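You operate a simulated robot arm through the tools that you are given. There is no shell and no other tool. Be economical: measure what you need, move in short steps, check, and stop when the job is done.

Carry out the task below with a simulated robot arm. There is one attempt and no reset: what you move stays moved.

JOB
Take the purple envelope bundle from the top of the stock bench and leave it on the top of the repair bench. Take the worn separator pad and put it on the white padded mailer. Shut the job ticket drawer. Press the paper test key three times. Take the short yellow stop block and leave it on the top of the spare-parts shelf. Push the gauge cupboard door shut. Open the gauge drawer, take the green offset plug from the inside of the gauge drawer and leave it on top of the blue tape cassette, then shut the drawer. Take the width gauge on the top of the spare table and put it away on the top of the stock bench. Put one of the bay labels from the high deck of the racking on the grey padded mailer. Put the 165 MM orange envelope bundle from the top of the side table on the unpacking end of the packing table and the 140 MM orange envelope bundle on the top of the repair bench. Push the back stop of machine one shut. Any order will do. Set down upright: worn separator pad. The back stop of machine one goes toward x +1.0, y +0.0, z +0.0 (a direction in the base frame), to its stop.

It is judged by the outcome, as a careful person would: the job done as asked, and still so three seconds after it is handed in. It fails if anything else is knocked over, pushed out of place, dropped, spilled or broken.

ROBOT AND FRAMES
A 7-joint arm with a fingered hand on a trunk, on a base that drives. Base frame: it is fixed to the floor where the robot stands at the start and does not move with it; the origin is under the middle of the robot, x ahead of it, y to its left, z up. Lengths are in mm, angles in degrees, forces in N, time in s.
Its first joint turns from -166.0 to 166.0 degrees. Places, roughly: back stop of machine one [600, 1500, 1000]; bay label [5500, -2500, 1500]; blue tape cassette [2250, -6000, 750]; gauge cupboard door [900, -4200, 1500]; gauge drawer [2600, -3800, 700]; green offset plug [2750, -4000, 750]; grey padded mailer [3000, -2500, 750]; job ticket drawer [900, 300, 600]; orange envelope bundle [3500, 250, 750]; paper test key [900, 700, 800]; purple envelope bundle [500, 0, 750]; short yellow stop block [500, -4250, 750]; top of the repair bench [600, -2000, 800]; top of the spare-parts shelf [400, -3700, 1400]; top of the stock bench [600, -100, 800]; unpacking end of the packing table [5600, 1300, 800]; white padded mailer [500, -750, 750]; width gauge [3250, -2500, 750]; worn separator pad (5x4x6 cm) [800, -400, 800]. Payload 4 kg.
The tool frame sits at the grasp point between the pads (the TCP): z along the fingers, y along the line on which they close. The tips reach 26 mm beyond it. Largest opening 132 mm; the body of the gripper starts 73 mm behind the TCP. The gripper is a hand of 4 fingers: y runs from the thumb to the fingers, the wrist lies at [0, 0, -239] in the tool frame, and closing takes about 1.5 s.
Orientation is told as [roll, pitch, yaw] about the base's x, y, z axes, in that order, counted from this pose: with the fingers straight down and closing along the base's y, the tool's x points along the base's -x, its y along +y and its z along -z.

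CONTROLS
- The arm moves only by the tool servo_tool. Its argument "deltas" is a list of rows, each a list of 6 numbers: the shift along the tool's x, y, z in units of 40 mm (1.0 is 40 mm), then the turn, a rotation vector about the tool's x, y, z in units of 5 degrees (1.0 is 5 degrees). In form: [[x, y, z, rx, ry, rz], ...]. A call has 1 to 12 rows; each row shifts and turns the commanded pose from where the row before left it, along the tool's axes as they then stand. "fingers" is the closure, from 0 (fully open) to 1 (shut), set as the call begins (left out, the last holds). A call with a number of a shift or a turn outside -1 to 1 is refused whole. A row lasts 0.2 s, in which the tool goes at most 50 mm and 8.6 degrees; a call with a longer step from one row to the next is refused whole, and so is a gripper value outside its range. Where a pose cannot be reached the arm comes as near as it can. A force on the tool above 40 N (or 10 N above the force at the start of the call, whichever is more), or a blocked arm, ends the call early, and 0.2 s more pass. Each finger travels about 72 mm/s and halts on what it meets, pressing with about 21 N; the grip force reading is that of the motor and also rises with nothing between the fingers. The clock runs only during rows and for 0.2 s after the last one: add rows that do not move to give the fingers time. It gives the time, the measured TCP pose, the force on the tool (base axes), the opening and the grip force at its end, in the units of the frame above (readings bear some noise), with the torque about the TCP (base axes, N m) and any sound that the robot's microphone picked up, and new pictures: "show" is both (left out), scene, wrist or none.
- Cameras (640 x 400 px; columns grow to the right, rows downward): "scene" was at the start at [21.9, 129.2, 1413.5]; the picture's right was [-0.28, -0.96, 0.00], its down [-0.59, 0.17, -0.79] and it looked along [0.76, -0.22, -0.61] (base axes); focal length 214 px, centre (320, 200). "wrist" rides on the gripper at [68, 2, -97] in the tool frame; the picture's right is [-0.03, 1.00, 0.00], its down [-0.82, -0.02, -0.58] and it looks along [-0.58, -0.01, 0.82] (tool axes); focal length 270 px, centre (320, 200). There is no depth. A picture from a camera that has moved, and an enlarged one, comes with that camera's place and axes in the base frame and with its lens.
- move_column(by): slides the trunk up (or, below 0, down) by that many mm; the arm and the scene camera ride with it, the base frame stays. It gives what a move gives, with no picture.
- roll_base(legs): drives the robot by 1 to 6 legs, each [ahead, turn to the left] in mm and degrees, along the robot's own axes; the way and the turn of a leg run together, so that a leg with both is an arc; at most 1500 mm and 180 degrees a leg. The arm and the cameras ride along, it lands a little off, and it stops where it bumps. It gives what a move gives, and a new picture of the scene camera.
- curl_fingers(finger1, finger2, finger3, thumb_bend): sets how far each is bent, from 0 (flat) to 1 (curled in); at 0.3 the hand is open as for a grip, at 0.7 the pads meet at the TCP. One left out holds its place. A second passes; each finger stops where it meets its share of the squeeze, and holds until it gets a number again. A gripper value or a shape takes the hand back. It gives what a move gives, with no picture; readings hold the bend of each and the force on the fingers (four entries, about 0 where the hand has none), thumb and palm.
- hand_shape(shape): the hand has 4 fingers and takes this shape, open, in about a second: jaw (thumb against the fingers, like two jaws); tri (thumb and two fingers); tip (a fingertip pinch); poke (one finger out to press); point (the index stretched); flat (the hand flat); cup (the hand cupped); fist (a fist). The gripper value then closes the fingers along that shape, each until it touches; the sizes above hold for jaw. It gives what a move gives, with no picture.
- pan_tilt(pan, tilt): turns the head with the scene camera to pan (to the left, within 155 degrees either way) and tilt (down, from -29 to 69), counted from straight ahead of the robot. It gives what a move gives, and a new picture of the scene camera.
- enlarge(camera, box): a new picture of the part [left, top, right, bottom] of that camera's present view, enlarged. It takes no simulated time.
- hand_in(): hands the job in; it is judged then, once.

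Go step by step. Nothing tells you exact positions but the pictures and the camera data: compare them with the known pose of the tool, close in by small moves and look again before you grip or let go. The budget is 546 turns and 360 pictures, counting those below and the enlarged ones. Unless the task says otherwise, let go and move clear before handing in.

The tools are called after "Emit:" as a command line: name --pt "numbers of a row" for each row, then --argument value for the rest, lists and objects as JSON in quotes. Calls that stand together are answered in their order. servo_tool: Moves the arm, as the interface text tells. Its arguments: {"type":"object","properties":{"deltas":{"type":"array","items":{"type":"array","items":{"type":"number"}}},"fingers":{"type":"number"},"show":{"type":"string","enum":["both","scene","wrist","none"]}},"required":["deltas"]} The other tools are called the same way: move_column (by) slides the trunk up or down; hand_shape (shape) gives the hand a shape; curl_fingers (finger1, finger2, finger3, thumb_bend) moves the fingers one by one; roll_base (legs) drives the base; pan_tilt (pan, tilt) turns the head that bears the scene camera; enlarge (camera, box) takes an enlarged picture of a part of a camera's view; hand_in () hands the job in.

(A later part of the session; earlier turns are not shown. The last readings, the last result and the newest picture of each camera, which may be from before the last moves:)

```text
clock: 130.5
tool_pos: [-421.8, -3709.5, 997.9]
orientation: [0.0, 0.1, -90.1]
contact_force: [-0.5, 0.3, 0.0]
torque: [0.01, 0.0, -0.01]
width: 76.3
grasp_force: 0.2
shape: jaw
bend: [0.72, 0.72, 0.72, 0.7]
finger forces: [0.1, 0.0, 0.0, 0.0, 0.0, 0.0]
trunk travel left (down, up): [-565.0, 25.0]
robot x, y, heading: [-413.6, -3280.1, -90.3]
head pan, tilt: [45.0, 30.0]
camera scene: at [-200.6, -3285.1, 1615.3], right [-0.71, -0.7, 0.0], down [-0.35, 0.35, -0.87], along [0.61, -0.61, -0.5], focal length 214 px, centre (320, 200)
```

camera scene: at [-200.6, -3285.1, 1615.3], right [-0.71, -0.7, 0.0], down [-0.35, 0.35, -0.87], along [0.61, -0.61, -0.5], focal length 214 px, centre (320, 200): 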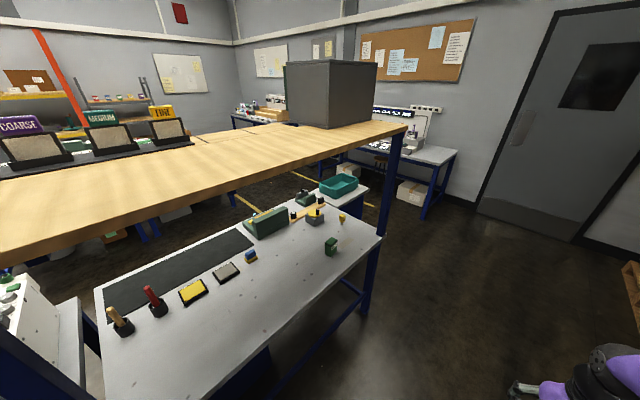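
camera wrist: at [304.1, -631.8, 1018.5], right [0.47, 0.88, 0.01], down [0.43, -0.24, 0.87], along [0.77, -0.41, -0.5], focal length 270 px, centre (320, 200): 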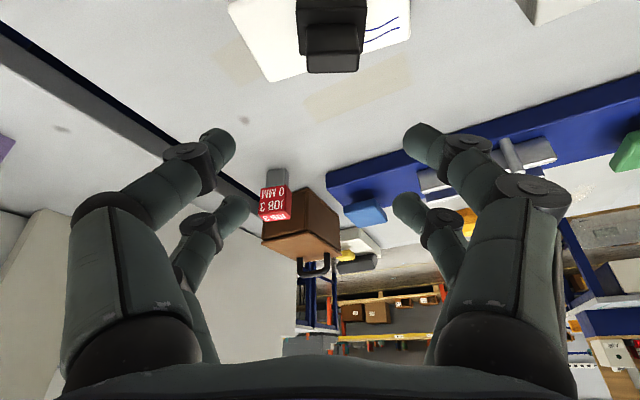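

Emit:
enlarge --camera "scene" --box '[80, 160, 400, 360]'

Emit:
enlarge --camera "scene" --box '[230, 160, 390, 270]'

```text
2.00 times, centred on (240, 260) of scene
camera zoom: at [-200.6, -3285.1, 1615.3], right [-0.71, -0.7, 0.0], down [-0.35, 0.35, -0.87], along [0.61, -0.61, -0.5], focal length 429 px, centre (480, 80)
```

zoom: 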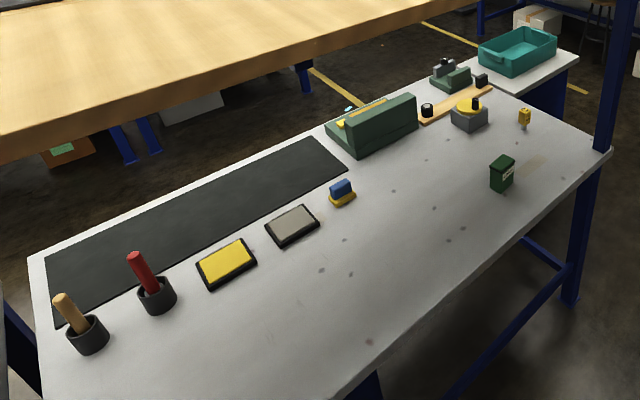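

```text
3.64 times, centred on (310, 215) of scene
camera zoom: at [-200.6, -3285.1, 1615.3], right [-0.71, -0.7, 0.0], down [-0.35, 0.35, -0.87], along [0.61, -0.61, -0.5], focal length 780 px, centre (356, 146)
```

zoom: 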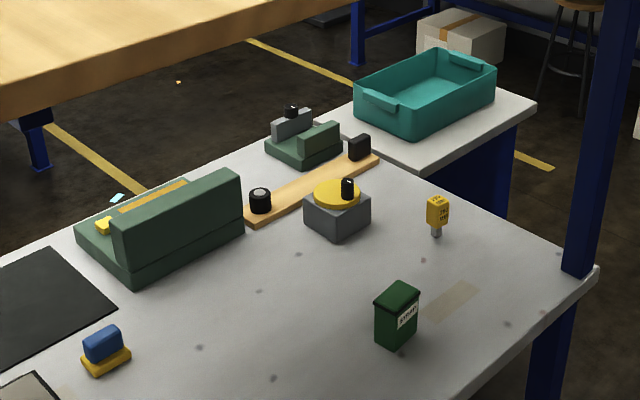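

The yellow stop block on its stem stands at about [478, -4165] on the bench under the shelf. I drive past the shelf end to approach from that side.

Emit:
roll_base --legs '[[1350, 0]]'

Emit:
pan_tilt --pan 110 --tilt 20

Emit:
pan_tilt --pan 60 --tilt 20

```text
clock: 137.3
tool_pos: [-429.4, -5072.6, 997.8]
orientation: [-0.1, 0.0, -90.0]
contact_force: [0.2, 0.3, 0.7]
torque: [0.0, 0.01, 0.03]
width: 76.3
grasp_force: 0.1
shape: jaw
bend: [0.72, 0.72, 0.72, 0.7]
finger forces: [0.0, 0.0, 0.0, 0.0, 0.0, 0.0]
trunk travel left (down, up): [-565.0, 25.0]
robot x, y, heading: [-424.6, -4641.3, -90.2]
head pan, tilt: [45.0, 30.0]
camera scene: at [-207.3, -4648.8, 1615.3], right [-0.71, -0.7, 0.0], down [-0.35, 0.36, -0.87], along [0.61, -0.62, -0.5], focal length 214 px, centre (320, 200)
```

scene: 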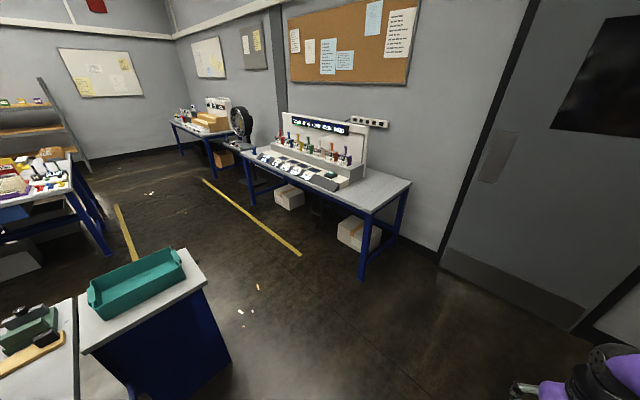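

```text
clock: 138.6
tool_pos: [-428.7, -5073.6, 996.9]
orientation: [-0.1, 0.0, -89.9]
contact_force: [-0.7, -0.2, 1.0]
torque: [-0.01, 0.0, -0.01]
width: 76.3
grasp_force: 0.0
shape: jaw
bend: [0.72, 0.72, 0.72, 0.7]
finger forces: [0.1, 0.0, 0.0, 0.0, 0.0, 0.1]
trunk travel left (down, up): [-565.0, 25.0]
robot x, y, heading: [-421.1, -4645.9, -90.5]
head pan, tilt: [110.0, 20.0]
camera scene: at [-183.2, -4553.0, 1631.4], right [0.34, -0.94, 0.0], down [-0.32, -0.12, -0.94], along [0.88, 0.32, -0.34], focal length 214 px, centre (320, 200)
```

scene: 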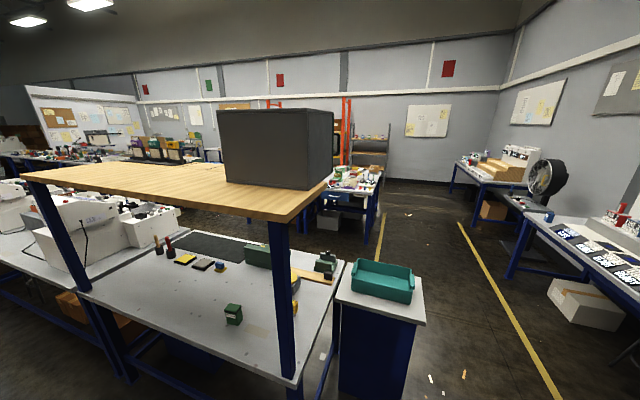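

```text
clock: 139.8
tool_pos: [-428.7, -5072.8, 999.1]
orientation: [0.0, 0.0, -90.0]
contact_force: [-0.1, 0.1, -0.2]
torque: [-0.02, 0.0, 0.03]
width: 76.1
grasp_force: 0.0
shape: jaw
bend: [0.72, 0.72, 0.72, 0.7]
finger forces: [0.0, 0.0, 0.0, 0.0, 0.0, 0.0]
trunk travel left (down, up): [-565.0, 25.0]
robot x, y, heading: [-422.9, -4644.5, -90.5]
head pan, tilt: [60.0, 20.0]
camera scene: at [-190.5, -4631.3, 1631.4], right [-0.5, -0.86, 0.0], down [-0.3, 0.17, -0.94], along [0.81, -0.47, -0.34], focal length 214 px, centre (320, 200)
```

scene: 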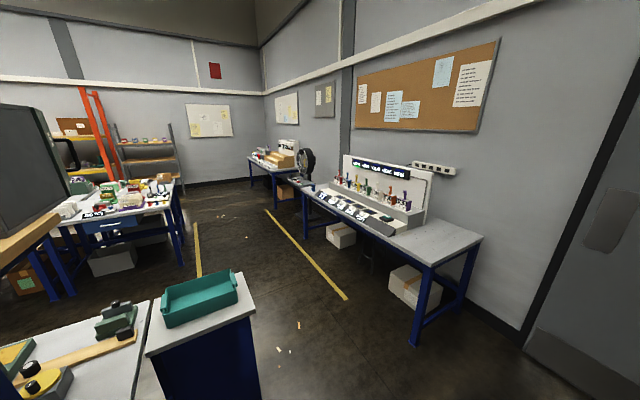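

The cupboard sits at the shelf's far side with its door facing +x. I drive round to the -y end of the bench, facing +y.

Emit:
servo_tool --pt "0 0 -1 0 0 0" --pt "0 0 -1 0 0 0" --pt "0 0 -1 0 0 0" --pt "0 0 -1 0 0 0" --pt "0 0 -1 0 0 0" --show "none"

Emit:
move_column --by -190

Emit:
roll_base --legs '[[150, 0], [0, 90.5], [680, 0], [0, 90], [80, 0]]'

Emit:
pan_tilt --pan -15 --tilt 35

```text
clock: 141.0
tool_pos: [-426.0, -5073.8, 1199.0]
orientation: [0.0, -0.1, -89.9]
contact_force: [0.7, -0.1, -0.5]
torque: [0.01, 0.0, 0.0]
width: 76.2
grasp_force: 0.1
shape: jaw
bend: [0.72, 0.72, 0.72, 0.7]
finger forces: [0.0, 0.0, 0.1, 0.0, 0.0, 0.1]
trunk travel left (down, up): [-565.0, 25.0]
robot x, y, heading: [-421.8, -4646.1, -90.2]
head pan, tilt: [60.0, 20.0]
```

```text
clock: 143.1
tool_pos: [-424.1, -5074.9, 1007.8]
orientation: [0.0, 0.0, -90.0]
contact_force: [0.9, -0.2, 0.2]
torque: [0.06, -0.01, -0.02]
width: 76.3
grasp_force: 0.1
shape: jaw
bend: [0.72, 0.72, 0.72, 0.7]
finger forces: [0.1, 0.0, 0.0, 0.0, 0.0, 0.0]
trunk travel left (down, up): [-375.0, 215.0]
robot x, y, heading: [-421.9, -4647.8, -90.4]
head pan, tilt: [60.0, 20.0]
```

```text
clock: 155.9
tool_pos: [262.2, -4337.2, 1008.7]
orientation: [-0.3, 0.5, 88.1]
contact_force: [-0.2, 0.2, 0.7]
torque: [-0.03, -0.01, -0.03]
width: 76.1
grasp_force: 0.1
shape: jaw
bend: [0.72, 0.72, 0.72, 0.7]
finger forces: [0.0, 0.1, 0.0, 0.0, 0.1, 0.0]
trunk travel left (down, up): [-375.0, 215.0]
robot x, y, heading: [247.4, -4753.7, 88.2]
head pan, tilt: [60.0, 20.0]
stopped in leg 5: the robot was blocked; the commanded pose is now the measured one
camera scene: at [10.4, -4766.9, 1441.6], right [0.53, 0.85, 0.0], down [0.29, -0.18, -0.94], along [-0.8, 0.5, -0.34], focal length 214 px, centre (320, 200)
```

scene: 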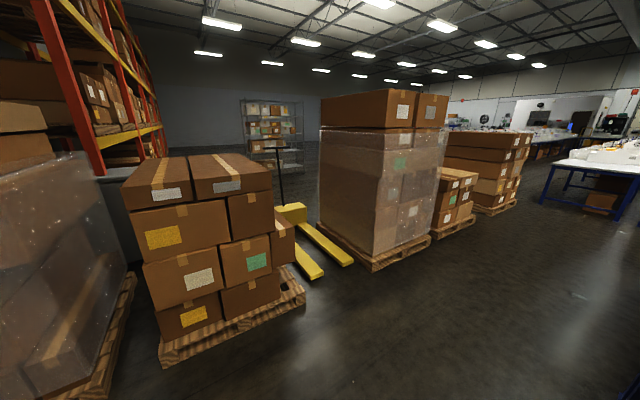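

```text
clock: 157.3
tool_pos: [263.1, -4335.6, 1007.3]
orientation: [-0.3, 0.3, 88.0]
contact_force: [-0.4, 0.4, 0.1]
torque: [-0.03, 0.03, 0.02]
width: 76.3
grasp_force: 0.2
shape: jaw
bend: [0.72, 0.72, 0.72, 0.7]
finger forces: [0.0, 0.1, 0.0, 0.1, 0.0, 0.0]
trunk travel left (down, up): [-375.0, 215.0]
robot x, y, heading: [244.7, -4755.3, 88.1]
head pan, tilt: [-15.0, 35.0]
camera scene: at [114.7, -4732.4, 1417.7], right [0.96, -0.29, 0.0], down [-0.16, -0.54, -0.82], along [0.24, 0.79, -0.57], focal length 214 px, centre (320, 200)
```

scene: 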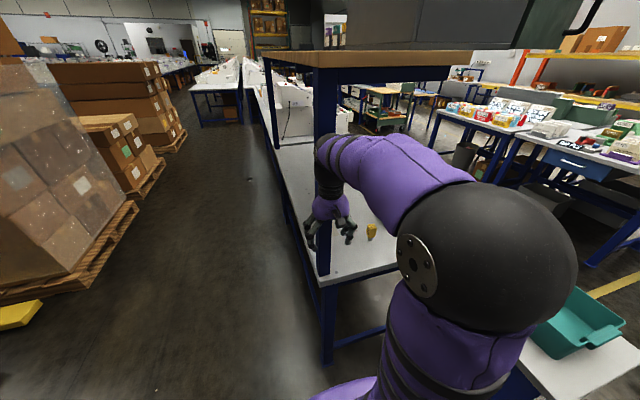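

The hand touched the shelf's post; I back off and move to the side.

Emit:
roll_base --legs '[[-150, 0]]'

Emit:
servo_tool --pt "0 -0.9 0 0 0 0" --pt "0 -0.9 0 0 0 0" --pt "0 -0.9 0 0 0 0" --pt "0 -0.9 0 0 0 0" --pt "0 -0.9 0 0 0 0" --pt "0 -0.9 0 0 0 0" --pt "0 0 0 0 0 0" --show "both"

```text
clock: 158.7
tool_pos: [257.6, -4482.5, 1004.8]
orientation: [-0.2, 0.7, 88.2]
contact_force: [-0.2, 0.0, 0.0]
torque: [0.01, -0.01, 0.04]
width: 76.1
grasp_force: 0.0
shape: jaw
bend: [0.72, 0.72, 0.72, 0.7]
finger forces: [0.0, 0.0, 0.0, 0.1, 0.0, 0.1]
trunk travel left (down, up): [-375.0, 215.0]
robot x, y, heading: [241.3, -4904.9, 88.3]
head pan, tilt: [-15.0, 35.0]
camera scene: at [110.3, -4876.4, 1417.5], right [0.96, -0.29, 0.0], down [-0.17, -0.55, -0.82], along [0.24, 0.78, -0.57], focal length 214 px, centre (320, 200)
```

scene: 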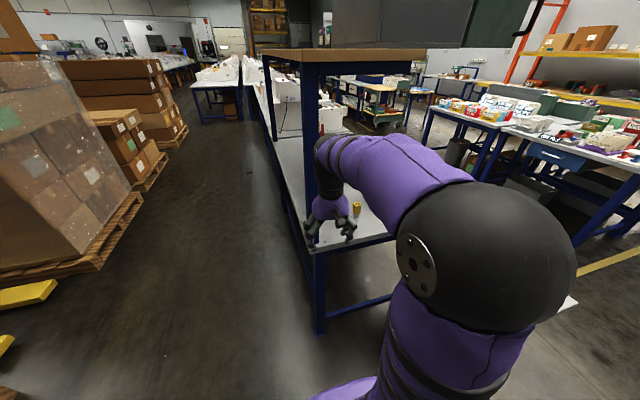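

```text
clock: 160.3
tool_pos: [475.0, -4490.6, 1007.0]
orientation: [-0.2, 0.8, 88.2]
contact_force: [-0.1, 0.4, 1.0]
torque: [0.02, 0.02, 0.0]
width: 76.2
grasp_force: 0.2
shape: jaw
bend: [0.72, 0.72, 0.72, 0.7]
finger forces: [0.1, 0.1, 0.1, 0.0, 0.1, 0.0]
trunk travel left (down, up): [-375.0, 215.0]
robot x, y, heading: [239.9, -4905.5, 88.1]
head pan, tilt: [-15.0, 35.0]
camera scene: at [110.7, -4876.4, 1417.5], right [0.96, -0.29, 0.0], down [-0.17, -0.55, -0.82], along [0.24, 0.78, -0.57], focal length 214 px, centre (320, 200)
camera wrist: at [469.9, -4559.2, 1104.5], right [-1.0, 0.06, 0.0], down [0.04, 0.82, 0.57], along [0.04, 0.57, -0.82], focal length 270 px, centre (320, 200)
```

scene: 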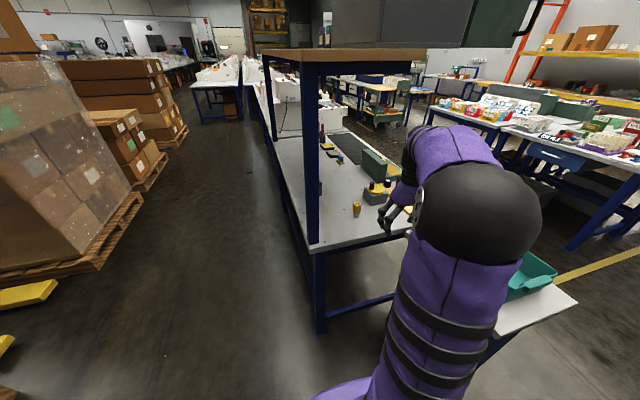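
wrist: 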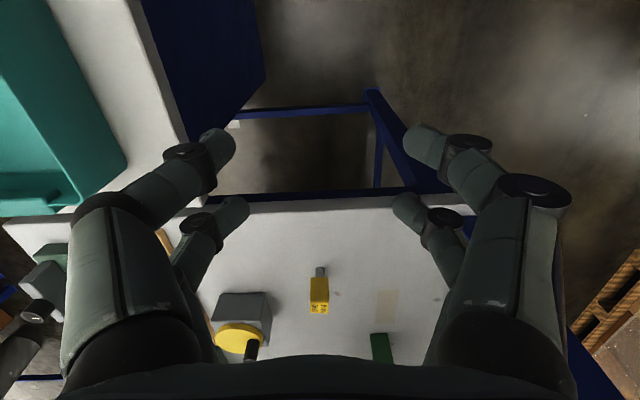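

Emit:
roll_base --legs '[[140, 0]]'

Emit:
servo_tool --pt "-0.8 0 0.3 0 0 0" --pt "-0.8 0 0.3 0 0 0" --pt "-0.8 0 0.3 0 0 0" --pt "0 0 0.6 0 0 0" --pt "0 0 0 0 0 0" --show "wrist"

```text
clock: 161.7
tool_pos: [479.2, -4349.9, 1006.0]
orientation: [-0.2, 0.7, 88.0]
contact_force: [-0.2, -0.1, 0.4]
torque: [0.03, 0.03, 0.02]
width: 76.1
grasp_force: 0.0
shape: jaw
bend: [0.72, 0.72, 0.72, 0.7]
finger forces: [0.1, 0.0, 0.0, 0.1, 0.0, 0.0]
trunk travel left (down, up): [-375.0, 215.0]
robot x, y, heading: [246.5, -4764.9, 88.2]
head pan, tilt: [-15.0, 35.0]
camera scene: at [115.0, -4734.3, 1417.5], right [0.96, -0.29, 0.0], down [-0.17, -0.55, -0.82], along [0.24, 0.78, -0.57], focal length 214 px, centre (320, 200)
```

scene: 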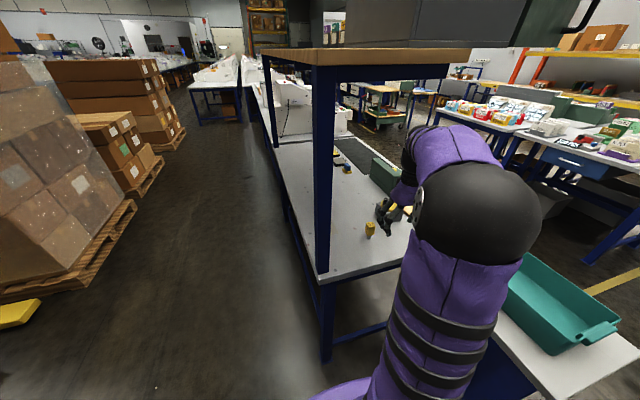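

```text
clock: 162.9
tool_pos: [485.4, -4255.7, 945.0]
orientation: [-0.2, 0.7, 87.9]
contact_force: [-0.1, 0.8, 0.7]
torque: [0.0, 0.01, -0.02]
width: 76.3
grasp_force: 0.1
shape: jaw
bend: [0.72, 0.72, 0.72, 0.7]
finger forces: [0.0, 0.0, 0.0, 0.1, 0.0, 0.0]
trunk travel left (down, up): [-375.0, 215.0]
robot x, y, heading: [245.7, -4761.2, 88.3]
head pan, tilt: [-15.0, 35.0]
camera wrist: at [480.3, -4323.9, 1043.2], right [-1.0, 0.06, 0.0], down [0.05, 0.82, 0.57], along [0.04, 0.57, -0.82], focal length 270 px, centre (320, 200)
```

wrist: 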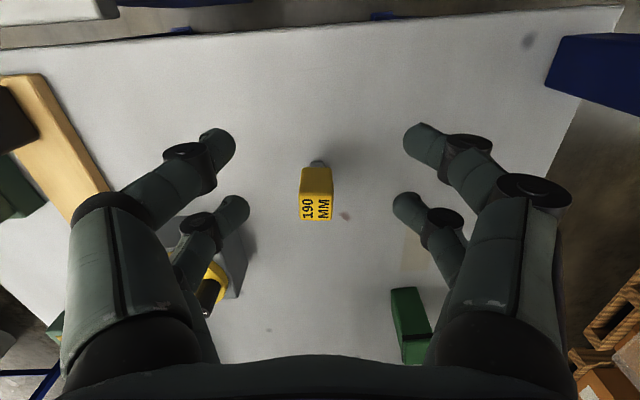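

Emit:
servo_tool --pt "-0.78 -0.03 0.2 0 0 0" --pt "-0.78 -0.03 0.2 0 0 0" --pt "-0.78 -0.03 0.2 0 0 0" --pt "0 0 0.7 0 0 0" --pt "0 0 0.7 0 0 0" --pt "0 0 0 0 0 0" --show "wrist"

```text
clock: 164.3
tool_pos: [491.8, -4160.3, 865.4]
orientation: [-0.2, 0.9, 88.1]
contact_force: [0.1, 0.2, 0.5]
torque: [-0.03, 0.05, 0.0]
width: 76.0
grasp_force: 0.0
shape: jaw
bend: [0.72, 0.72, 0.72, 0.7]
finger forces: [0.1, 0.1, 0.1, 0.0, 0.0, 0.0]
trunk travel left (down, up): [-375.0, 215.0]
robot x, y, heading: [244.1, -4768.6, 88.1]
head pan, tilt: [-15.0, 35.0]
camera wrist: at [486.2, -4230.4, 962.6], right [-1.0, 0.06, 0.0], down [0.05, 0.82, 0.57], along [0.04, 0.57, -0.82], focal length 270 px, centre (320, 200)
```

wrist: 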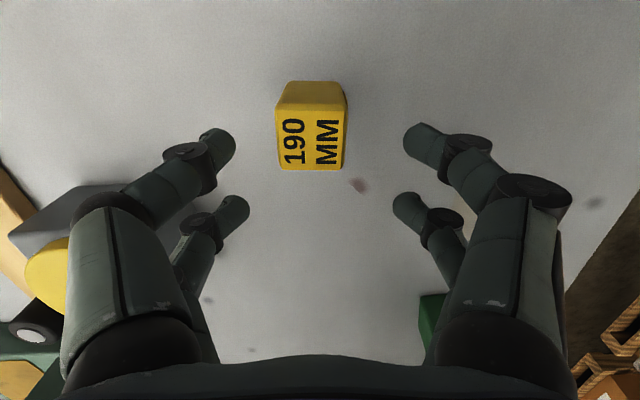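

Emit:
servo_tool --pt "0.1 0 0.28 0 0 0" --pt "0 0 0.28 0 0 0" --pt "0 0 0 0 0 0" --show "none"

Emit:
servo_tool --pt "0 0 0 0 0 0" --pt "0 0 0 0 0 0" --pt "0 0 0 0 0 0" --pt "0 0 0 0 0 0" --pt "0 0 0 0 0 0" --pt "0 0 0 0 0 0" --fingers 1 --show "wrist"

```text
clock: 165.1
tool_pos: [491.4, -4167.8, 843.4]
orientation: [-0.2, 0.7, 88.0]
contact_force: [0.1, -0.4, 0.4]
torque: [0.0, -0.03, 0.02]
width: 76.4
grasp_force: 0.0
shape: jaw
bend: [0.72, 0.72, 0.72, 0.7]
finger forces: [0.0, 0.0, 0.0, 0.0, 0.0, 0.0]
trunk travel left (down, up): [-375.0, 215.0]
robot x, y, heading: [244.3, -4765.8, 88.1]
head pan, tilt: [-15.0, 35.0]
```

```text
clock: 166.5
tool_pos: [491.0, -4167.6, 842.3]
orientation: [-0.2, 0.8, 87.9]
contact_force: [0.0, 0.2, 0.0]
torque: [0.03, 0.01, -0.01]
width: 11.4
grasp_force: 21.1
shape: jaw
bend: [0.73, 0.61, 0.61, 0.7]
finger forces: [18.5, 0.1, 0.0, 0.1, 18.5, 0.1]
trunk travel left (down, up): [-375.0, 215.0]
robot x, y, heading: [245.2, -4762.6, 88.0]
head pan, tilt: [-15.0, 35.0]
camera wrist: at [486.3, -4235.6, 940.1], right [-1.0, 0.06, 0.0], down [0.05, 0.82, 0.57], along [0.04, 0.57, -0.82], focal length 270 px, centre (320, 200)
```

wrist: 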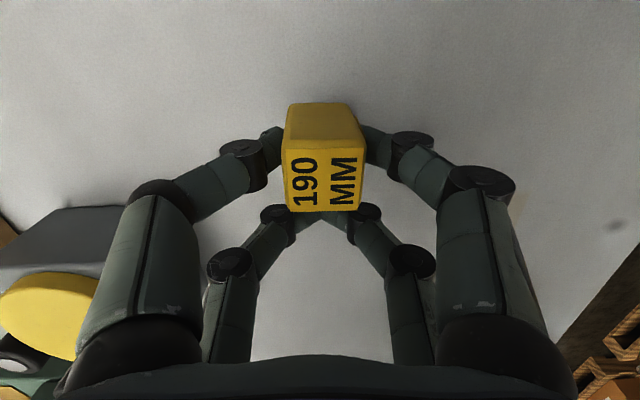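

Gripped. I lift slightly, back the robot out from under the shelf, then raise to the shelf top.

Emit:
servo_tool --pt "0 0 -0.5 0 0 0" --pt "0 0 -1 0 0 0" --pt "0 0 -1 0 0 0" --pt "0 0 0 0 0 0" --show "none"

Emit:
roll_base --legs '[[-330, 0]]'

Emit:
move_column --by 205

Emit:
servo_tool --pt "0 0.3 -1 0 0 0" --pt "0 0.3 -1 0 0 0" --pt "0 0.3 -1 0 0 0" --pt "0 0.3 -1 0 0 0" --pt "0 0.3 -1 0 0 0" --pt "0 0.3 -1 0 0 0" --pt "0 0.3 -1 0 0 0" --pt "0 0.3 -1 0 0 0" --pt "0 0 -1 0 0 0" --pt "0 0 -1 0 0 0" --show "both"

```text
clock: 167.5
tool_pos: [491.2, -4167.7, 940.8]
orientation: [-0.3, 0.9, 88.0]
contact_force: [1.4, 0.0, -0.2]
torque: [0.01, -0.04, 0.01]
width: 11.4
grasp_force: 20.8
shape: jaw
bend: [0.73, 0.61, 0.61, 0.7]
finger forces: [18.5, 0.1, 0.0, 0.0, 18.4, 0.0]
trunk travel left (down, up): [-375.0, 215.0]
robot x, y, heading: [247.1, -4766.0, 88.0]
head pan, tilt: [-15.0, 35.0]
```

```text
clock: 169.6
tool_pos: [478.5, -4494.9, 941.3]
orientation: [-0.2, 0.8, 88.0]
contact_force: [-0.4, 0.8, -0.4]
torque: [0.05, -0.01, 0.01]
width: 12.0
grasp_force: 21.1
shape: jaw
bend: [0.73, 0.61, 0.61, 0.7]
finger forces: [18.6, 0.0, 0.1, 0.0, 18.4, 0.1]
trunk travel left (down, up): [-375.0, 215.0]
robot x, y, heading: [234.8, -5092.7, 88.2]
head pan, tilt: [-15.0, 35.0]
camera scene: at [104.0, -5063.0, 1417.5], right [0.96, -0.29, 0.0], down [-0.17, -0.55, -0.82], along [0.24, 0.78, -0.57], focal length 214 px, centre (320, 200)
```

scene: 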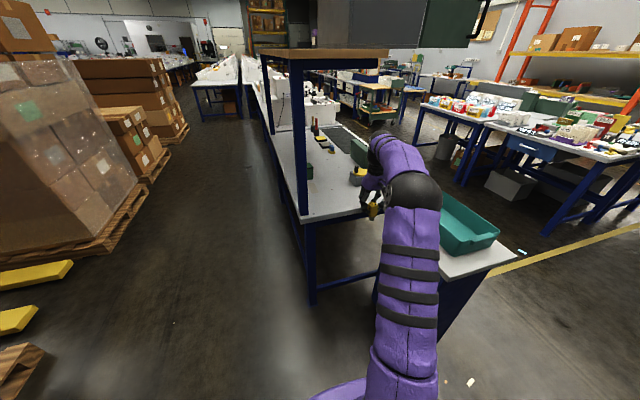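

```text
clock: 171.8
tool_pos: [480.0, -4494.4, 1145.5]
orientation: [-0.1, 0.8, 88.0]
contact_force: [0.2, 0.1, -0.6]
torque: [0.0, 0.02, 0.01]
width: 11.7
grasp_force: 20.9
shape: jaw
bend: [0.73, 0.61, 0.61, 0.7]
finger forces: [18.4, 0.0, 0.0, 0.0, 18.4, 0.0]
trunk travel left (down, up): [-580.0, 10.0]
robot x, y, heading: [236.1, -5092.8, 87.9]
head pan, tilt: [-15.0, 35.0]
```

```text
clock: 174.0
tool_pos: [401.6, -4544.5, 1357.5]
orientation: [-0.1, 0.6, 88.0]
contact_force: [-0.1, -0.6, -0.4]
torque: [0.05, -0.01, -0.02]
width: 11.6
grasp_force: 21.4
shape: jaw
bend: [0.73, 0.61, 0.61, 0.7]
finger forces: [18.5, 0.0, 0.0, 0.0, 18.4, 0.0]
out of reach, approached as far as the arm can: row 4, 5, 6, 7, 8, 9, 10
trunk travel left (down, up): [-580.0, 10.0]
robot x, y, heading: [237.0, -5090.8, 88.0]
head pan, tilt: [-15.0, 35.0]
camera scene: at [104.1, -5063.0, 1622.5], right [0.96, -0.29, 0.0], down [-0.17, -0.55, -0.82], along [0.24, 0.78, -0.57], focal length 214 px, centre (320, 200)
camera wrist: at [396.3, -4613.7, 1455.4], right [-1.0, 0.06, 0.0], down [0.05, 0.82, 0.57], along [0.04, 0.57, -0.82], focal length 270 px, centre (320, 200)
```

scene: 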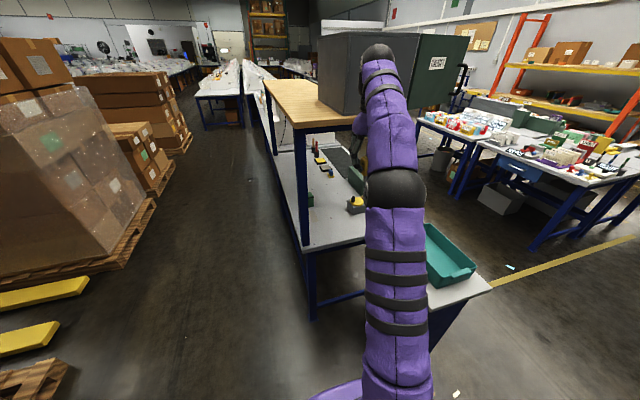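
wrist: 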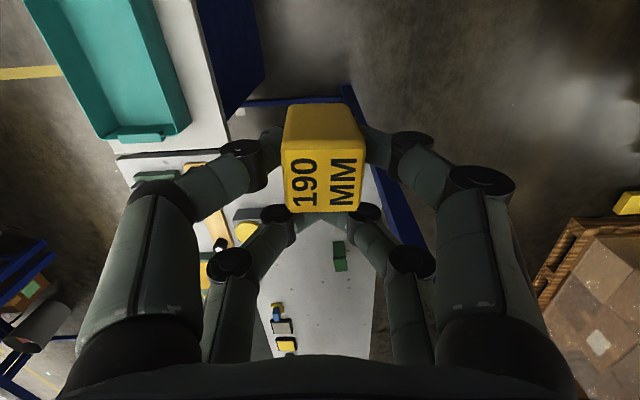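

With the tool vertical I need to stand nearer, so I'll place the block from the aisle side. I drive round.

Emit:
roll_base --legs '[[0, 92], [560, 0], [0, -90], [1250, 0]]'

```text
clock: 190.9
tool_pos: [-68.6, -3291.7, 1357.4]
orientation: [-0.2, 0.6, 86.3]
contact_force: [0.3, -0.1, -0.5]
torque: [0.04, -0.01, 0.01]
width: 11.6
grasp_force: 20.6
shape: jaw
bend: [0.73, 0.61, 0.61, 0.7]
finger forces: [18.4, 0.0, 0.0, 0.0, 18.2, 0.1]
trunk travel left (down, up): [-580.0, 10.0]
robot x, y, heading: [-248.7, -3833.8, 86.2]
head pan, tilt: [-15.0, 35.0]
camera scene: at [-381.0, -3800.6, 1622.5], right [0.95, -0.32, 0.0], down [-0.18, -0.54, -0.82], along [0.26, 0.78, -0.57], focal length 214 px, centre (320, 200)
```

scene: 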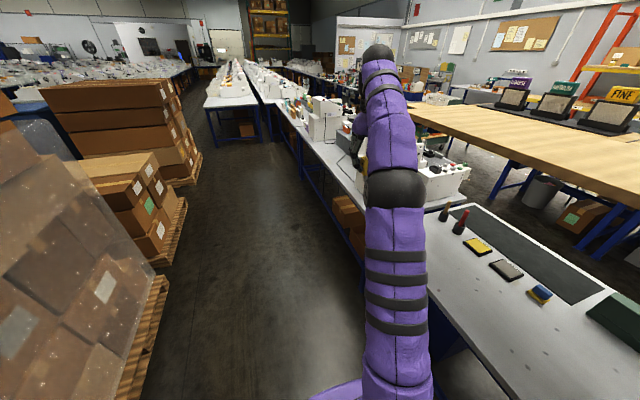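

Emit:
servo_tool --pt "0.8 0.9 0 0 0 0" --pt "0.8 0.9 0 0 0 0" --pt "0.8 0.9 0 0 0 0" --pt "0.8 0.9 0 0 0 0" --pt "0.8 0.9 0 0 0 0" --pt "0 0 -0.9 0 0 0" --pt "0 0 -0.9 0 0 0" --pt "0 0 -0.9 0 0 0" --pt "0 0 -0.9 0 0 0" --pt "0 0 0 0 0 0" --show "none"

```text
clock: 193.1
tool_pos: [-260.9, -3444.6, 1436.0]
orientation: [-0.2, 0.4, 86.3]
contact_force: [0.1, 0.1, -1.5]
torque: [0.04, -0.03, 0.01]
width: 11.5
grasp_force: 20.7
shape: jaw
bend: [0.73, 0.61, 0.61, 0.7]
finger forces: [18.4, 0.1, 0.1, 0.0, 18.4, 0.1]
out of reach, approached as far as the arm can: row 8, 9
trunk travel left (down, up): [-580.0, 10.0]
robot x, y, heading: [-253.2, -3837.9, 86.3]
head pan, tilt: [-15.0, 35.0]
```

The vertical tool just misses the needed height, so I'll lay the block down with the hand horizontal. First I turn to face the shelf with some distance.

Emit:
roll_base --legs '[[0, -40], [-220, 0], [0, -46]]'

Emit:
pan_tilt --pan 0 --tilt 15

```text
clock: 198.8
tool_pos: [-14.2, -3967.4, 1437.1]
orientation: [-0.2, 0.6, -1.1]
contact_force: [1.2, -0.1, -0.9]
torque: [0.0, -0.02, -0.01]
width: 11.5
grasp_force: 21.2
shape: jaw
bend: [0.73, 0.61, 0.61, 0.7]
finger forces: [18.4, 0.1, 0.1, 0.0, 18.5, 0.1]
trunk travel left (down, up): [-580.0, 10.0]
robot x, y, heading: [-403.8, -3991.6, -0.8]
head pan, tilt: [-15.0, 35.0]
camera scene: at [-376.8, -3862.8, 1622.5], right [-0.28, -0.96, 0.0], down [-0.55, 0.16, -0.82], along [0.79, -0.23, -0.57], focal length 214 px, centre (320, 200)
```

scene: 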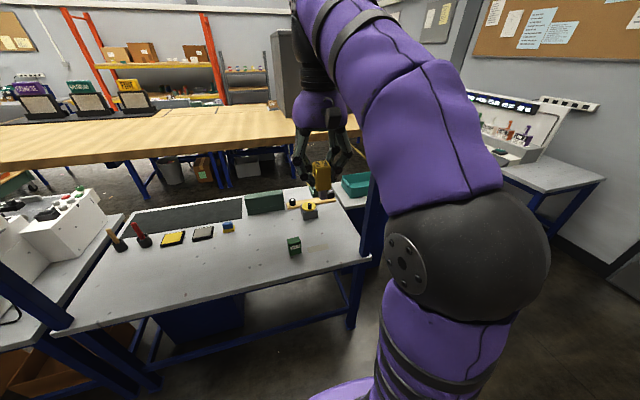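

```text
clock: 199.7
tool_pos: [-13.4, -3966.8, 1435.1]
orientation: [-0.2, 0.5, -1.1]
contact_force: [0.9, 0.4, -1.1]
torque: [0.02, 0.01, 0.0]
width: 11.2
grasp_force: 21.4
shape: jaw
bend: [0.73, 0.61, 0.61, 0.7]
finger forces: [18.4, 0.1, 0.0, 0.0, 18.4, 0.0]
trunk travel left (down, up): [-580.0, 10.0]
robot x, y, heading: [-405.5, -3991.7, -1.0]
head pan, tilt: [0.0, 15.0]
camera scene: at [-368.1, -3840.1, 1654.4], right [-0.02, -1.0, 0.0], down [-0.26, 0.0, -0.97], along [0.97, -0.02, -0.26], focal length 214 px, centre (320, 200)
```

scene: 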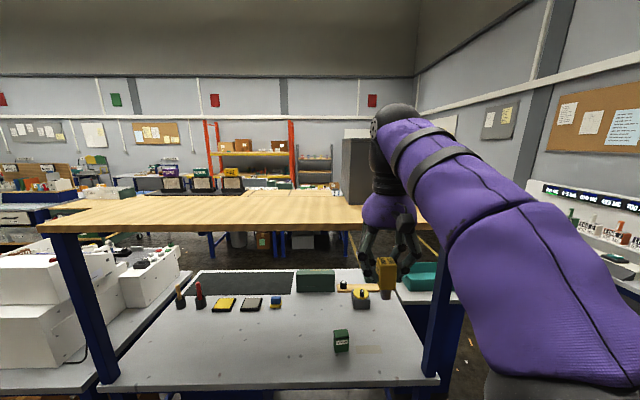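

Emit:
servo_tool --pt "-0.29 0 0 0 -1 0" --pt "-0.29 0 0.025 0 -1 0" --pt "-0.285 0 0.05 0 -1 0" --pt "-0.28 0 0.075 0 -1 0" --pt "-0.27 0 0.1 0 -1 0" --pt "-0.26 0 0.12 0 -1 0" --pt "-0.25 0 0.145 0 -1 0" --pt "-0.24 0 0.17 0 -1 0" --pt "-0.22 0 0.19 0 -1 0" --pt "-0.205 0 0.205 0 -1 0" --pt "-0.19 0 0.22 0 -1 0" --pt "-0.17 0 0.24 0 -1 0" --show "none"

Emit:
servo_tool --pt "-0.45 0.8 -0.22 0 -1 0" --pt "-0.47 0.8 -0.19 0 -1 0" --pt "-0.5 0.8 -0.15 0 -1 0" --pt "-0.5 0.8 -0.1 0 -1 0" --pt "-0.5 0.8 0 0 -1 0" --pt "0 0.5 0 0 -1 0" --pt "0 0 0 0 0 0" --show "both"

```text
clock: 202.2
tool_pos: [126.3, -3970.3, 1434.9]
orientation: [-0.5, -59.6, -0.6]
contact_force: [0.3, 0.8, -0.6]
torque: [-0.03, -0.01, 0.01]
width: 11.8
grasp_force: 21.2
shape: jaw
bend: [0.73, 0.61, 0.61, 0.7]
finger forces: [18.5, 0.1, 0.0, 0.0, 18.5, 0.0]
trunk travel left (down, up): [-580.0, 10.0]
robot x, y, heading: [-398.5, -3992.1, -0.9]
head pan, tilt: [0.0, 15.0]
```

```text
clock: 203.8
tool_pos: [137.4, -3787.6, 1534.9]
orientation: [-25.9, -89.4, 25.0]
contact_force: [-0.5, -0.9, -1.0]
torque: [0.02, 0.0, 0.02]
width: 11.5
grasp_force: 21.1
shape: jaw
bend: [0.73, 0.61, 0.61, 0.7]
finger forces: [18.4, 0.1, 0.1, 0.1, 18.6, 0.0]
trunk travel left (down, up): [-580.0, 10.0]
robot x, y, heading: [-401.4, -3990.4, -0.8]
head pan, tilt: [0.0, 15.0]
camera scene: at [-368.1, -3839.9, 1654.5], right [-0.02, -1.0, 0.0], down [-0.26, 0.0, -0.97], along [0.97, -0.02, -0.26], focal length 214 px, centre (320, 200)
camera wrist: at [40.6, -3786.3, 1467.8], right [0.02, 1.0, 0.02], down [-0.57, -0.01, 0.82], along [0.82, -0.03, 0.57], focal length 270 px, centre (320, 200)
```

scene: 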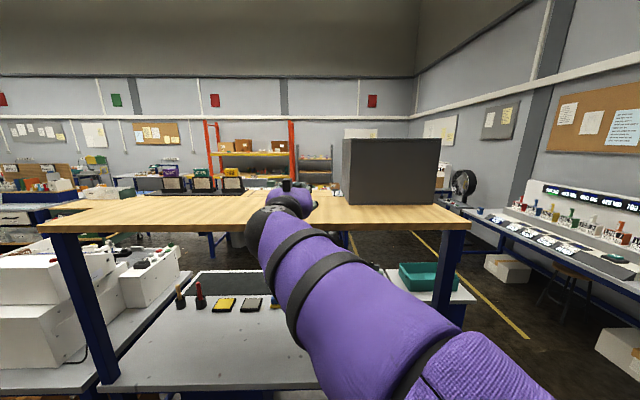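
wrist: 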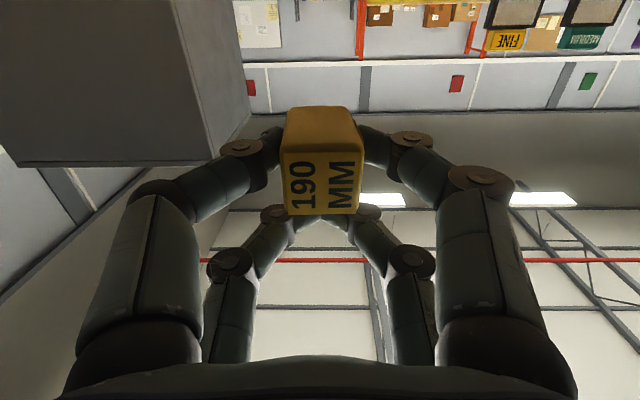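

Emit:
servo_tool --pt "0 0 0.82 0 0 0" --pt "0 0 0.82 0 0 0" --pt "0 0 0.82 0 0 0" --pt "0 0 0.82 0 0 0" --pt "0 0 0.82 0 0 0" --pt "0.5 0 0 0 0 0" --pt "0.5 0 0 0 0 0" --pt "0.4 0 0 0 0 0" --pt "0 0 0 0 0 0" --show "scene"

Emit:
enlarge --camera "scene" --box '[220, 150, 380, 250]'

```text
clock: 205.8
tool_pos: [301.2, -3792.8, 1478.9]
orientation: [-26.6, -89.5, 25.7]
contact_force: [-0.1, -0.1, -1.3]
torque: [-0.01, 0.0, 0.01]
width: 11.5
grasp_force: 20.7
shape: jaw
bend: [0.73, 0.61, 0.61, 0.7]
finger forces: [18.4, 0.0, 0.0, 0.0, 18.4, 0.1]
trunk travel left (down, up): [-580.0, 10.0]
robot x, y, heading: [-404.7, -3992.7, -1.1]
head pan, tilt: [0.0, 15.0]
camera scene: at [-368.1, -3840.0, 1654.5], right [-0.02, -1.0, 0.0], down [-0.26, 0.0, -0.97], along [0.97, -0.02, -0.26], focal length 214 px, centre (320, 200)
```

scene: 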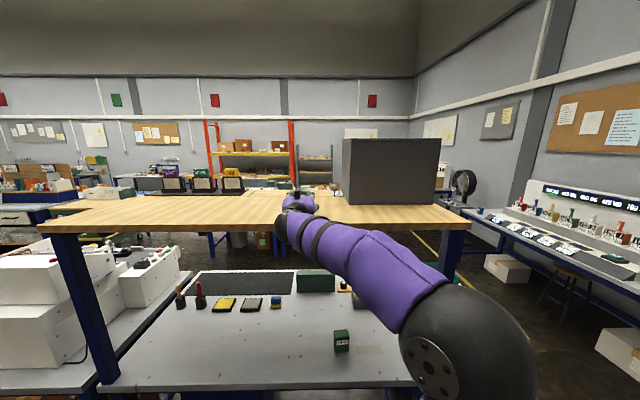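

```text
4.00 times, centred on (300, 200) of scene
camera zoom: at [-368.1, -3840.0, 1654.5], right [-0.02, -1.0, 0.0], down [-0.26, 0.0, -0.97], along [0.97, -0.02, -0.26], focal length 858 px, centre (400, 200)
```

zoom: 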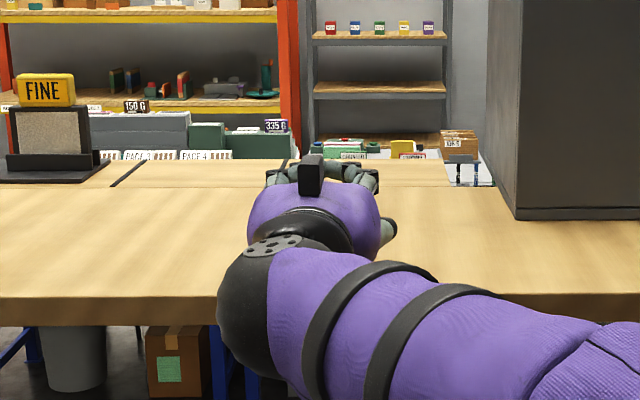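

Emit:
servo_tool --pt "0.15 0 0 0 0 0" --pt "0.15 0 0 0 0 0" --pt "0.15 0 0 0 0 0" --pt "0.08 0 0 0 0 0" --pt "0.08 0 0 0 0 0" --pt "0 0 0 0 0 0" --show "wrist"

```text
clock: 207.2
tool_pos: [300.3, -3793.2, 1455.3]
orientation: [-27.3, -89.5, 26.3]
contact_force: [0.0, -1.3, -0.5]
torque: [-0.03, 0.0, 0.0]
width: 11.3
grasp_force: 21.1
shape: jaw
bend: [0.73, 0.61, 0.61, 0.7]
finger forces: [18.4, 0.1, 0.1, 0.0, 18.5, 0.1]
trunk travel left (down, up): [-580.0, 10.0]
robot x, y, heading: [-400.9, -3995.4, -1.1]
head pan, tilt: [0.0, 15.0]
camera wrist: at [202.9, -3790.6, 1387.2], right [0.02, 1.0, 0.02], down [-0.57, -0.01, 0.82], along [0.82, -0.03, 0.57], focal length 270 px, centre (320, 200)
```

wrist: 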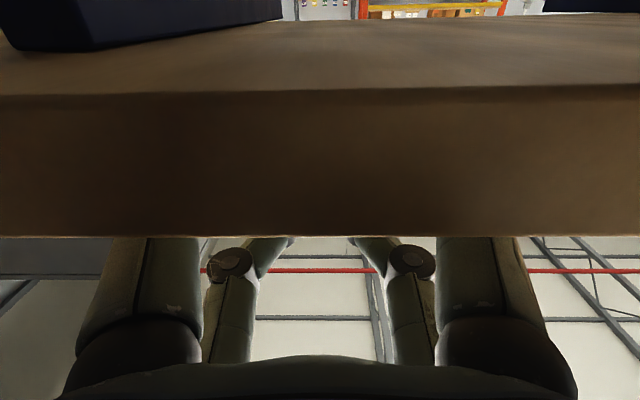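

Emit:
servo_tool --pt "0.06 0 0 0 0 0" --pt "0.06 0 0 0 0 0" --pt "0.06 0 0 0 0 0" --pt "0 0 0 0 0 0" --show "none"

Emit:
servo_tool --pt "0.06 0 0 0 0 0" --pt "0.06 0 0 0 0 0" --pt "0 0 0 0 0 0" --show "none"

```text
clock: 208.2
tool_pos: [299.5, -3792.8, 1449.2]
orientation: [-44.1, -89.7, 43.0]
contact_force: [1.3, 2.3, 11.8]
torque: [0.06, -0.24, 0.04]
width: 11.2
grasp_force: 20.3
shape: jaw
bend: [0.73, 0.61, 0.61, 0.7]
finger forces: [20.0, 0.0, 0.1, 0.0, 17.8, 0.0]
trunk travel left (down, up): [-580.0, 10.0]
robot x, y, heading: [-404.7, -3993.9, -1.0]
head pan, tilt: [0.0, 15.0]
```

```text
clock: 209.1
tool_pos: [298.5, -3793.0, 1446.8]
orientation: [-106.9, -89.9, 105.8]
contact_force: [9.1, 2.7, 32.2]
torque: [0.14, -0.55, 0.07]
width: 10.7
grasp_force: 21.4
shape: jaw
bend: [0.73, 0.61, 0.61, 0.7]
finger forces: [22.0, 0.0, 0.0, 0.1, 18.0, 0.1]
trunk travel left (down, up): [-580.0, 10.0]
robot x, y, heading: [-402.2, -3994.2, -1.0]
head pan, tilt: [0.0, 15.0]
```

Emit:
servo_tool --pt "-0.1 0 0 0 0 0" --pt "0 0 0 0 0 0" --show "none"

Emit:
servo_tool --pt "0 0 0 0 0 0" --pt "0 0 0 0 0 0" --pt "0 0 0 0 0 0" --pt "0 0 0 0 0 0" --fingers 0.45 --show "none"

Emit:
servo_tool --pt "0 0 -0.5 0 0 0" --pt "-0.1 0 -0.9 0 0 0" --pt "-0.1 0 -0.9 0 0 0" --pt "-0.5 0 -0.9 0 0 0" --pt "-0.5 0 -0.9 0 0 0" --pt "0 0 0 0 0 0" --show "scene"

Emit:
enlarge --camera "scene" --box '[220, 150, 380, 250]'

```text
clock: 209.7
tool_pos: [299.5, -3792.8, 1448.2]
orientation: [-22.8, -89.7, 21.7]
contact_force: [3.6, 2.2, 21.5]
torque: [0.07, -0.44, 0.05]
width: 11.1
grasp_force: 21.4
shape: jaw
bend: [0.73, 0.61, 0.61, 0.7]
finger forces: [20.0, 0.0, 0.1, 0.0, 18.4, 0.0]
trunk travel left (down, up): [-580.0, 10.0]
robot x, y, heading: [-403.0, -3993.4, -0.9]
head pan, tilt: [0.0, 15.0]
```

```text
clock: 210.7
tool_pos: [301.8, -3793.4, 1446.1]
orientation: [-21.4, -89.5, 20.3]
contact_force: [1.6, -3.0, 11.9]
torque: [0.06, 0.33, 0.06]
width: 68.9
grasp_force: 0.0
shape: jaw
bend: [0.73, 0.72, 0.72, 0.7]
finger forces: [7.6, 0.0, 0.1, 0.1, 4.5, 0.1]
trunk travel left (down, up): [-580.0, 10.0]
robot x, y, heading: [-401.3, -3992.7, -1.1]
head pan, tilt: [0.0, 15.0]
```

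```text
clock: 212.1
tool_pos: [139.9, -3789.1, 1494.0]
orientation: [-25.5, -89.5, 24.4]
contact_force: [0.3, -0.3, -0.7]
torque: [0.02, 0.0, 0.01]
width: 72.1
grasp_force: 0.1
shape: jaw
bend: [0.72, 0.72, 0.72, 0.7]
finger forces: [0.0, 0.0, 0.1, 0.1, 0.0, 0.0]
trunk travel left (down, up): [-580.0, 10.0]
robot x, y, heading: [-404.5, -3991.3, -1.1]
head pan, tilt: [0.0, 15.0]
camera scene: at [-368.2, -3840.0, 1654.5], right [-0.02, -1.0, 0.0], down [-0.26, 0.0, -0.97], along [0.97, -0.02, -0.26], focal length 214 px, centre (320, 200)
```

scene: 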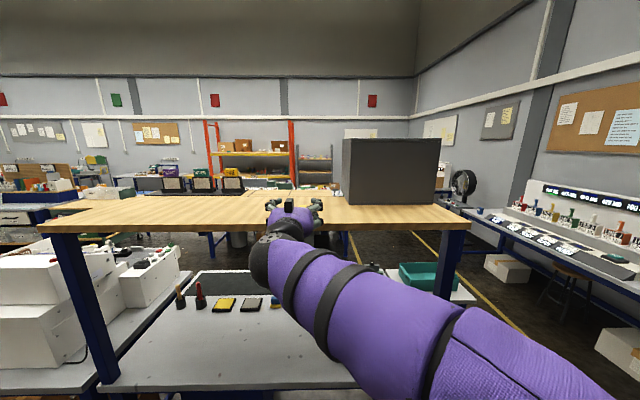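

```text
4.00 times, centred on (300, 200) of scene
camera zoom: at [-368.2, -3840.0, 1654.5], right [-0.02, -1.0, 0.0], down [-0.26, 0.0, -0.97], along [0.97, -0.02, -0.26], focal length 858 px, centre (400, 200)
```

zoom: 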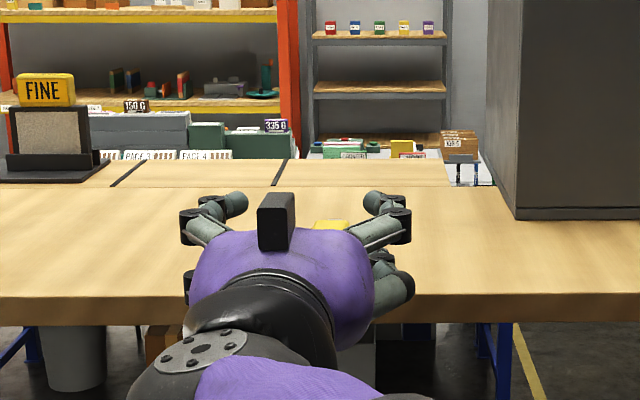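

Emit:
servo_tool --pt "0 -0.4 -0.29 0 1 0" --pt "0.025 -0.4 -0.29 0 1 0" --pt "0.05 -0.4 -0.285 0 1 0" --pt "0.075 -0.4 -0.28 0 1 0" --pt "0.1 -0.4 -0.27 0 1 0" --pt "0.12 -0.4 -0.26 0 1 0" --pt "0.145 -0.4 -0.25 0 1 0" --pt "0.17 -0.4 -0.24 0 1 0" --pt "0.19 -0.4 -0.22 0 1 0" --pt "0.205 -0.4 -0.205 0 1 0" --pt "0.22 -0.4 -0.19 0 1 0" --pt "0.24 -0.4 -0.17 0 1 0" --show "none"

Emit:
servo_tool --pt "0 0 0.8 0 1 0" --pt "0 0 0.8 0 1 0" --pt "0 0 0.8 0 1 0" --pt "0 0 0.8 0 1 0" --pt "0 0 0.8 0 1 0" --pt "0 0 0.8 0 0.9 0" --pt "0 0 0.9 0 0 0" --pt "0 0 0.9 0 0 0" --pt "0 0 0.9 0 0 0" --pt "0 0 0 0 0 0" --show "scene"

Emit:
enlarge --camera "scene" --box '[220, 150, 380, 250]'

```text
clock: 214.7
tool_pos: [-4.8, -3980.8, 1495.9]
orientation: [-0.1, -29.5, -0.8]
contact_force: [0.4, -0.2, -0.3]
torque: [0.01, 0.0, -0.03]
width: 72.1
grasp_force: 0.0
shape: jaw
bend: [0.72, 0.72, 0.72, 0.7]
finger forces: [0.0, 0.1, 0.0, 0.0, 0.0, 0.0]
trunk travel left (down, up): [-580.0, 10.0]
robot x, y, heading: [-403.4, -3992.5, -1.1]
head pan, tilt: [0.0, 15.0]
```

```text
clock: 216.8
tool_pos: [49.9, -3981.5, 1206.6]
orientation: [-0.2, -0.1, -1.0]
contact_force: [0.5, -0.5, -0.4]
torque: [0.0, -0.03, 0.0]
width: 72.2
grasp_force: 0.1
shape: jaw
bend: [0.72, 0.72, 0.72, 0.7]
finger forces: [0.0, 0.0, 0.0, 0.0, 0.0, 0.1]
trunk travel left (down, up): [-580.0, 10.0]
robot x, y, heading: [-401.5, -3992.7, -0.8]
head pan, tilt: [0.0, 15.0]
camera scene: at [-368.1, -3840.0, 1654.5], right [-0.02, -1.0, 0.0], down [-0.26, 0.0, -0.97], along [0.97, -0.02, -0.26], focal length 214 px, centre (320, 200)
```

scene: 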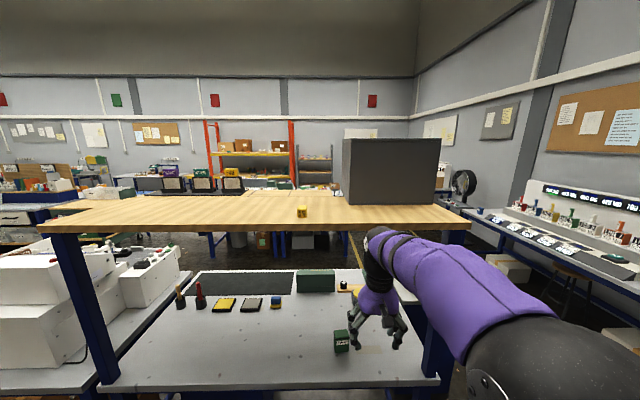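

```text
4.00 times, centred on (300, 200) of scene
camera zoom: at [-368.1, -3840.0, 1654.5], right [-0.02, -1.0, 0.0], down [-0.26, 0.0, -0.97], along [0.97, -0.02, -0.26], focal length 858 px, centre (400, 200)
```

zoom: 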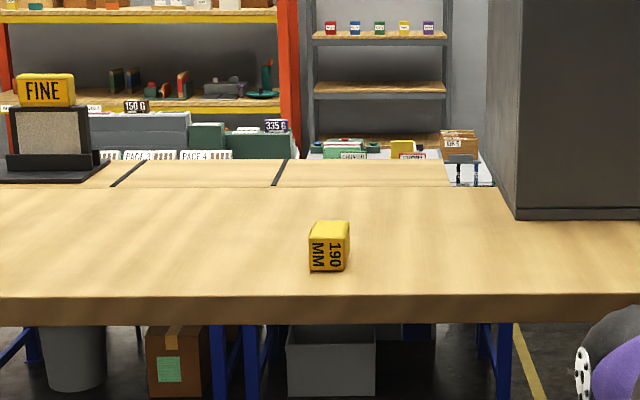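

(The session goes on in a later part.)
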